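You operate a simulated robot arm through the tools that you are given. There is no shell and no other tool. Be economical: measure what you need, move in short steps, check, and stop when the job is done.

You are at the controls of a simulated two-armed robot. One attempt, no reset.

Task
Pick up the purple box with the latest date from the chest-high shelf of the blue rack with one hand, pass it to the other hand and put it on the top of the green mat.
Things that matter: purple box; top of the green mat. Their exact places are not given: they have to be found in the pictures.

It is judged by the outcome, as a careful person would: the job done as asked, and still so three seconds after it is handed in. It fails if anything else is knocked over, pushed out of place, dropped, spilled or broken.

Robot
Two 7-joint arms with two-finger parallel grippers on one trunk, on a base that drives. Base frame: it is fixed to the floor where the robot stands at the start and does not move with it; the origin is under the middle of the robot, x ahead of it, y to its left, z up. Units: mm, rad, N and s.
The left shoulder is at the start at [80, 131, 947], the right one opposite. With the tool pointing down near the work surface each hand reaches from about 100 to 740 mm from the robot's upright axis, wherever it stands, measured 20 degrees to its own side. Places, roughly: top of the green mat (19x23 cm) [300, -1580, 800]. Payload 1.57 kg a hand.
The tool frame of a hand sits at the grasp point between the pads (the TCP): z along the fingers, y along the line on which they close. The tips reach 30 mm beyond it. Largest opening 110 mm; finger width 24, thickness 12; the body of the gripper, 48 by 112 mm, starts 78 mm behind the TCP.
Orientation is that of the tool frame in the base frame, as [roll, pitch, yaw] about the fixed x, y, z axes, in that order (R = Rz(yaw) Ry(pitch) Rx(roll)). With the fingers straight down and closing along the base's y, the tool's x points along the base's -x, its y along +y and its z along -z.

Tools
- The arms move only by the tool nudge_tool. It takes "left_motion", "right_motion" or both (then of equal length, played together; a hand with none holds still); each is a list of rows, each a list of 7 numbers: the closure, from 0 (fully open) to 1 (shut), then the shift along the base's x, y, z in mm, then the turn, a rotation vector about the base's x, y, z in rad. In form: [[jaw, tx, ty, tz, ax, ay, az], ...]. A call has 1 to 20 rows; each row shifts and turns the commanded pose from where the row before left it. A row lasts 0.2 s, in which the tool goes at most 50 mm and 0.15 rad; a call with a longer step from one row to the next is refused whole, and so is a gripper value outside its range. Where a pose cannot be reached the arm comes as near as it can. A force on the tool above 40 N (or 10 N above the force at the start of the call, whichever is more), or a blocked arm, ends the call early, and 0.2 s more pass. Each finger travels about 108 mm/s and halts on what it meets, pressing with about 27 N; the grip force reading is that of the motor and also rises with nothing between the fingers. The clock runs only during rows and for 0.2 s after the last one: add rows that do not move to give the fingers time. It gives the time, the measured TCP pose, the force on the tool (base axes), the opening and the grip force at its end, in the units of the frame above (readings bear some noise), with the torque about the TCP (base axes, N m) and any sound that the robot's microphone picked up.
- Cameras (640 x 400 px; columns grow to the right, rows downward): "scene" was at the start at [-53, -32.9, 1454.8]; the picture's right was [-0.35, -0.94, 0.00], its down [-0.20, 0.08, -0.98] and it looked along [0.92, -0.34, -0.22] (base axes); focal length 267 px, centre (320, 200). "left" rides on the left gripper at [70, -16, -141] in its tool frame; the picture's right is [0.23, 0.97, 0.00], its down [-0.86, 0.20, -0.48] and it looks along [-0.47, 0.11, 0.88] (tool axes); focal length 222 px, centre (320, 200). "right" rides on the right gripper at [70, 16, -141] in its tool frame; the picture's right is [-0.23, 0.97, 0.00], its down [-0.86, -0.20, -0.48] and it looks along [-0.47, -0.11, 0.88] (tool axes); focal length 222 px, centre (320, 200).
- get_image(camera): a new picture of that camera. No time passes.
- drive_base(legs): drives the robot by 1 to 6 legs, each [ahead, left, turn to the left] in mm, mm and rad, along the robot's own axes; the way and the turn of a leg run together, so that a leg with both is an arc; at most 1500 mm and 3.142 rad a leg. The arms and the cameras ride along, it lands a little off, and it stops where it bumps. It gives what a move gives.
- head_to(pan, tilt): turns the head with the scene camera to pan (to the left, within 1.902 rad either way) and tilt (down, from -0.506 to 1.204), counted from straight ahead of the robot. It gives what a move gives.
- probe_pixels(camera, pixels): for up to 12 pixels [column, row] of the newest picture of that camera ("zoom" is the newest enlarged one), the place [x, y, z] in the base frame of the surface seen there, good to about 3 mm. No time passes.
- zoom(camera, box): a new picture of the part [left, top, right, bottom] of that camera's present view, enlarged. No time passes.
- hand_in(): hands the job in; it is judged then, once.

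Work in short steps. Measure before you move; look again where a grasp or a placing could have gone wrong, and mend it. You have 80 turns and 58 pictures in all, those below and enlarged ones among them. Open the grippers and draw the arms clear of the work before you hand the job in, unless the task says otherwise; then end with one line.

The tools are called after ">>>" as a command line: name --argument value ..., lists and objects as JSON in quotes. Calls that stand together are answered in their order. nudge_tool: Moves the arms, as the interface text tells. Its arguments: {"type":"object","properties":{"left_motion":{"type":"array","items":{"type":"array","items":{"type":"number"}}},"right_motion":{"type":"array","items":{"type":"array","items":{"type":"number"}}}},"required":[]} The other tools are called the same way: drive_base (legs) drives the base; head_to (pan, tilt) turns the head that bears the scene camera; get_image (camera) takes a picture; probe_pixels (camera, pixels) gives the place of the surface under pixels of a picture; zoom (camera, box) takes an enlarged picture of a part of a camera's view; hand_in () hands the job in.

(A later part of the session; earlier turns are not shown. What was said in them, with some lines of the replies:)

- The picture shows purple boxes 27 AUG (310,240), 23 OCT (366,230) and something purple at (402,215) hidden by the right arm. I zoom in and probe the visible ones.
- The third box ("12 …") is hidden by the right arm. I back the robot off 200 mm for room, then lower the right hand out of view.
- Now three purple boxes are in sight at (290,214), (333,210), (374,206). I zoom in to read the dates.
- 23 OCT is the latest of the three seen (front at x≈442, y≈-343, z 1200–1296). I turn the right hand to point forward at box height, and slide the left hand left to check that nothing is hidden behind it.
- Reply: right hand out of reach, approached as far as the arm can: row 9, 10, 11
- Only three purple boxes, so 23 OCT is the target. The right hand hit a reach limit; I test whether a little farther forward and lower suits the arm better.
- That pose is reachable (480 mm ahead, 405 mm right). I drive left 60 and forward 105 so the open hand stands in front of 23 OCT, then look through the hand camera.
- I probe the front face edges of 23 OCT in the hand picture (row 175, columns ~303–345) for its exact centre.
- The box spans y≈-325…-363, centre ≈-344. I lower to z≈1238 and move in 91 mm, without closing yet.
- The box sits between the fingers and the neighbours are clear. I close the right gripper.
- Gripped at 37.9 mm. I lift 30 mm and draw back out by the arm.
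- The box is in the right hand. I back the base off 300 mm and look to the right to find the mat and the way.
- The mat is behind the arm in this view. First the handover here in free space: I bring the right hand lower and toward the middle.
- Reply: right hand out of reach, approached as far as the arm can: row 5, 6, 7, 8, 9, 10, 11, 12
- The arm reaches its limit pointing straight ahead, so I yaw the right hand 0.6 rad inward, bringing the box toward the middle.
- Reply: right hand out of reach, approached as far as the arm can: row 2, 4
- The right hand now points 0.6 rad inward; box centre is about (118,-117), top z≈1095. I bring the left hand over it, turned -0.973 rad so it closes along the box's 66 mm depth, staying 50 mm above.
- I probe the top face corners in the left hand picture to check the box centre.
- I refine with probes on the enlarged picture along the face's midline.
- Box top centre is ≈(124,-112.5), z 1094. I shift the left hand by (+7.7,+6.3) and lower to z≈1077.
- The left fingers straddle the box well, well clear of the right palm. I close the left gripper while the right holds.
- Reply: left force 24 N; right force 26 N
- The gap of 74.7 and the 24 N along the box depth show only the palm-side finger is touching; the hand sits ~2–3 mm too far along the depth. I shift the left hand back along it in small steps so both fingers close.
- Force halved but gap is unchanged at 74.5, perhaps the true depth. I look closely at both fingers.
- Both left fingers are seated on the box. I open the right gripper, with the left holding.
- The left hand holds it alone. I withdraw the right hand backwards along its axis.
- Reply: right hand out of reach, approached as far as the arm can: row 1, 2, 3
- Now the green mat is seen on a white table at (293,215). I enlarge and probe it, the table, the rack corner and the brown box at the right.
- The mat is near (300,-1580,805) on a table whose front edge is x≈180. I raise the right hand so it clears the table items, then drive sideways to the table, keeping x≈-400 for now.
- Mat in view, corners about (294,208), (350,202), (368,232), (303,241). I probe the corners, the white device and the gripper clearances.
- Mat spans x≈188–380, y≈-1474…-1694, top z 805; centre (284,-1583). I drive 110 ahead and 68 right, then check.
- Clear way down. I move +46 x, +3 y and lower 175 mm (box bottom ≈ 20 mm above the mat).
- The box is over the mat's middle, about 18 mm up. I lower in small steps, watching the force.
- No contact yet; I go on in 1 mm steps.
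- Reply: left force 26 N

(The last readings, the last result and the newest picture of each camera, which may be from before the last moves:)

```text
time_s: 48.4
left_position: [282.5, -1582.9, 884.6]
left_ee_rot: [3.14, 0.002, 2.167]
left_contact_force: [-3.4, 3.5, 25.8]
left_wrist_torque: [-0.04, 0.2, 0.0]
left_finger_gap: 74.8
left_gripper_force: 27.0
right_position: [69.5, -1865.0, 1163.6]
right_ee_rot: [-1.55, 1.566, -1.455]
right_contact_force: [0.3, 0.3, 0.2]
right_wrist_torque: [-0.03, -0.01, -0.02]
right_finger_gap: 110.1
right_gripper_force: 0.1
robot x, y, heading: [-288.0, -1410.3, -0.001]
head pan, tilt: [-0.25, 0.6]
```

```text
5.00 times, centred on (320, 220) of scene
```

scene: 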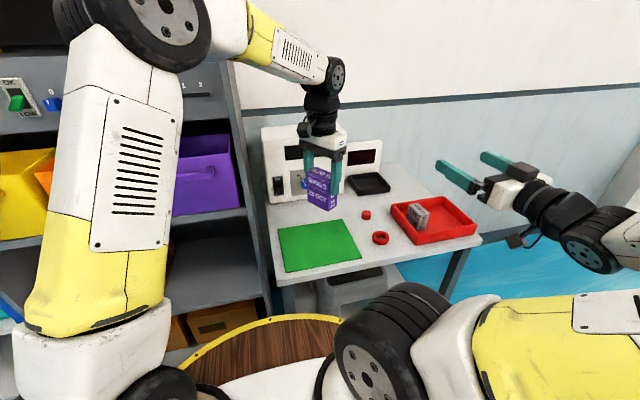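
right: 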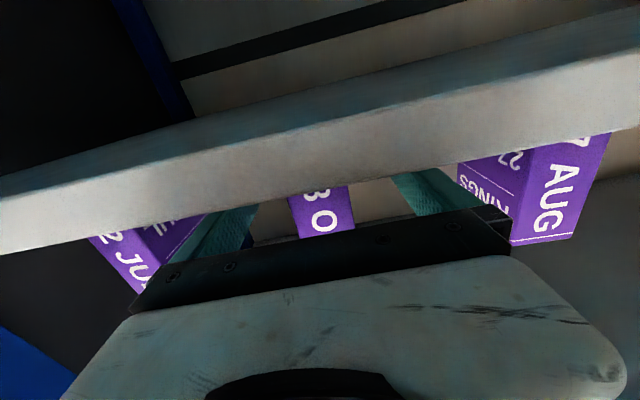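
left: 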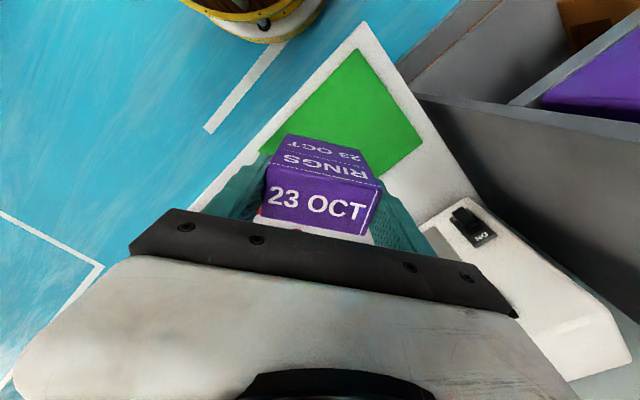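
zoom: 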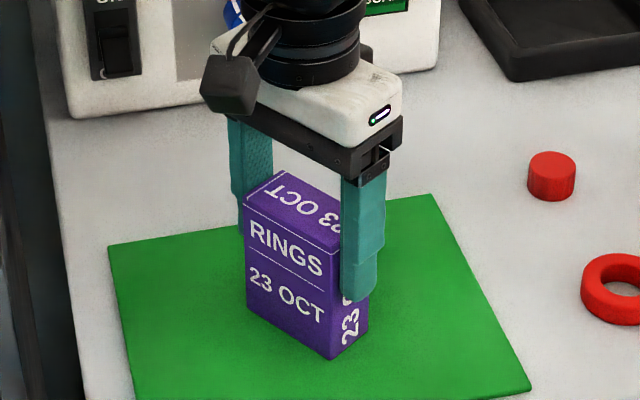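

Contact at 26 N up: the box stands on the mat. I ease up 1.5 mm, open, and rise straight up.

>>> nudge_tool --left_motion '[[1, 0, 0, 1.5, 0, 0, 0], [0.6, 0, 0, 0, 0, 0, 0], [0.3, 0, 0, 0, 0, 0, 0], [0, 0, 0, 0, 0, 0, 0], [0, 0, 0, 0, 0, 0, 0], [0, 0, 0, 0, 0, 0, 0]]'

>>> get_image --camera "left"

```text
time_s: 49.8
left_position: [282.2, -1582.3, 886.4]
left_ee_rot: [3.141, 0.002, 2.168]
left_contact_force: [-0.2, -0.3, 0.2]
left_wrist_torque: [-0.02, -0.04, 0.0]
left_finger_gap: 110.2
left_gripper_force: 0.0
right_position: [69.7, -1865.3, 1163.6]
right_ee_rot: [-1.696, 1.568, -1.601]
right_contact_force: [0.0, 0.9, 0.7]
right_wrist_torque: [0.02, -0.01, 0.0]
right_finger_gap: 109.9
right_gripper_force: 0.1
robot x, y, heading: [-287.6, -1408.1, 0.001]
head pan, tilt: [-0.25, 0.6]
```

```text
26 pictures are left
```

left: 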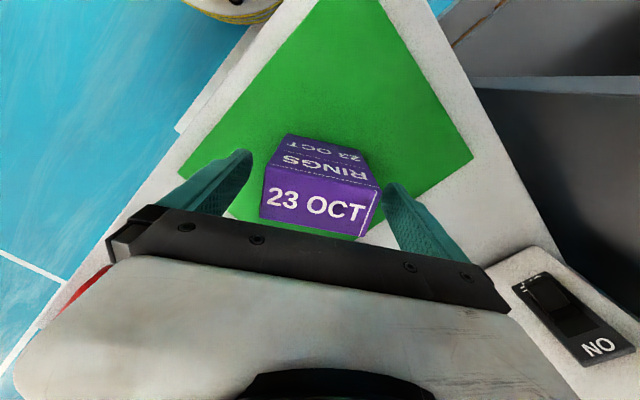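

Fingers are clear of the box; I rise 200 mm straight up and then drive the base back.

>>> nudge_tool --left_motion '[[0, 0, 0, 15, 0, 0, 0], [0, 0, 0, 25, 0, 0, 0], [0, 0, 0, 40, 0, 0, 0], [0, 0, 0, 40, 0, 0, 0], [0, 0, 0, 40, 0, 0, 0], [0, 0, 0, 40, 0, 0, 0], [0, 0, 0, 0, 0, 0, 0]]'

>>> drive_base --legs '[[-200, 0, 0]]'

>>> get_image --camera "scene"

```text
time_s: 51.4
left_position: [279.8, -1582.1, 1084.9]
left_ee_rot: [-3.14, -0.001, 2.167]
left_contact_force: [0.3, 0.1, -0.3]
left_wrist_torque: [0.0, 0.0, 0.0]
left_finger_gap: 110.1
left_gripper_force: 0.0
right_position: [70.1, -1866.6, 1163.6]
right_ee_rot: [-1.697, 1.568, -1.606]
right_contact_force: [0.2, -0.4, 0.2]
right_wrist_torque: [0.01, -0.01, 0.0]
right_finger_gap: 110.1
right_gripper_force: 0.0
robot x, y, heading: [-286.7, -1408.6, 0.001]
head pan, tilt: [-0.25, 0.6]
```

```text
time_s: 53.0
left_position: [77.5, -1581.5, 1084.1]
left_ee_rot: [-3.141, 0.0, 2.167]
left_contact_force: [-0.4, 0.7, 0.5]
left_wrist_torque: [0.02, 0.03, 0.01]
left_finger_gap: 109.9
left_gripper_force: 0.0
right_position: [-132.6, -1865.7, 1163.4]
right_ee_rot: [-1.71, 1.568, -1.615]
right_contact_force: [0.4, 0.1, -0.2]
right_wrist_torque: [0.02, 0.02, -0.01]
right_finger_gap: 110.2
right_gripper_force: 0.0
robot x, y, heading: [-489.4, -1413.4, 0.002]
head pan, tilt: [-0.25, 0.6]
```

```text
25 pictures are left
```

scene: 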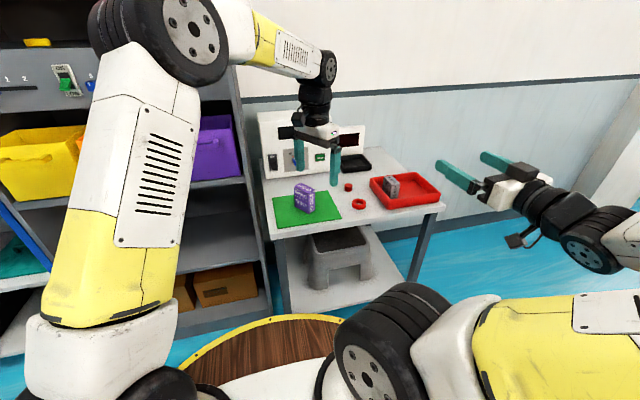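

The box stands upright on the green mat at (304,200), both hands are open and clear. I hand in.

>>> hand_in

```text
The job is handed in.
```

I took the purple 23 OCT box, the latest of the three purple dates on the shelf, with the right hand, passed it to the left and stood it upright near the middle of the green mat. Nothing else was disturbed that I could see, and both grippers were open and clear when I handed the job in.
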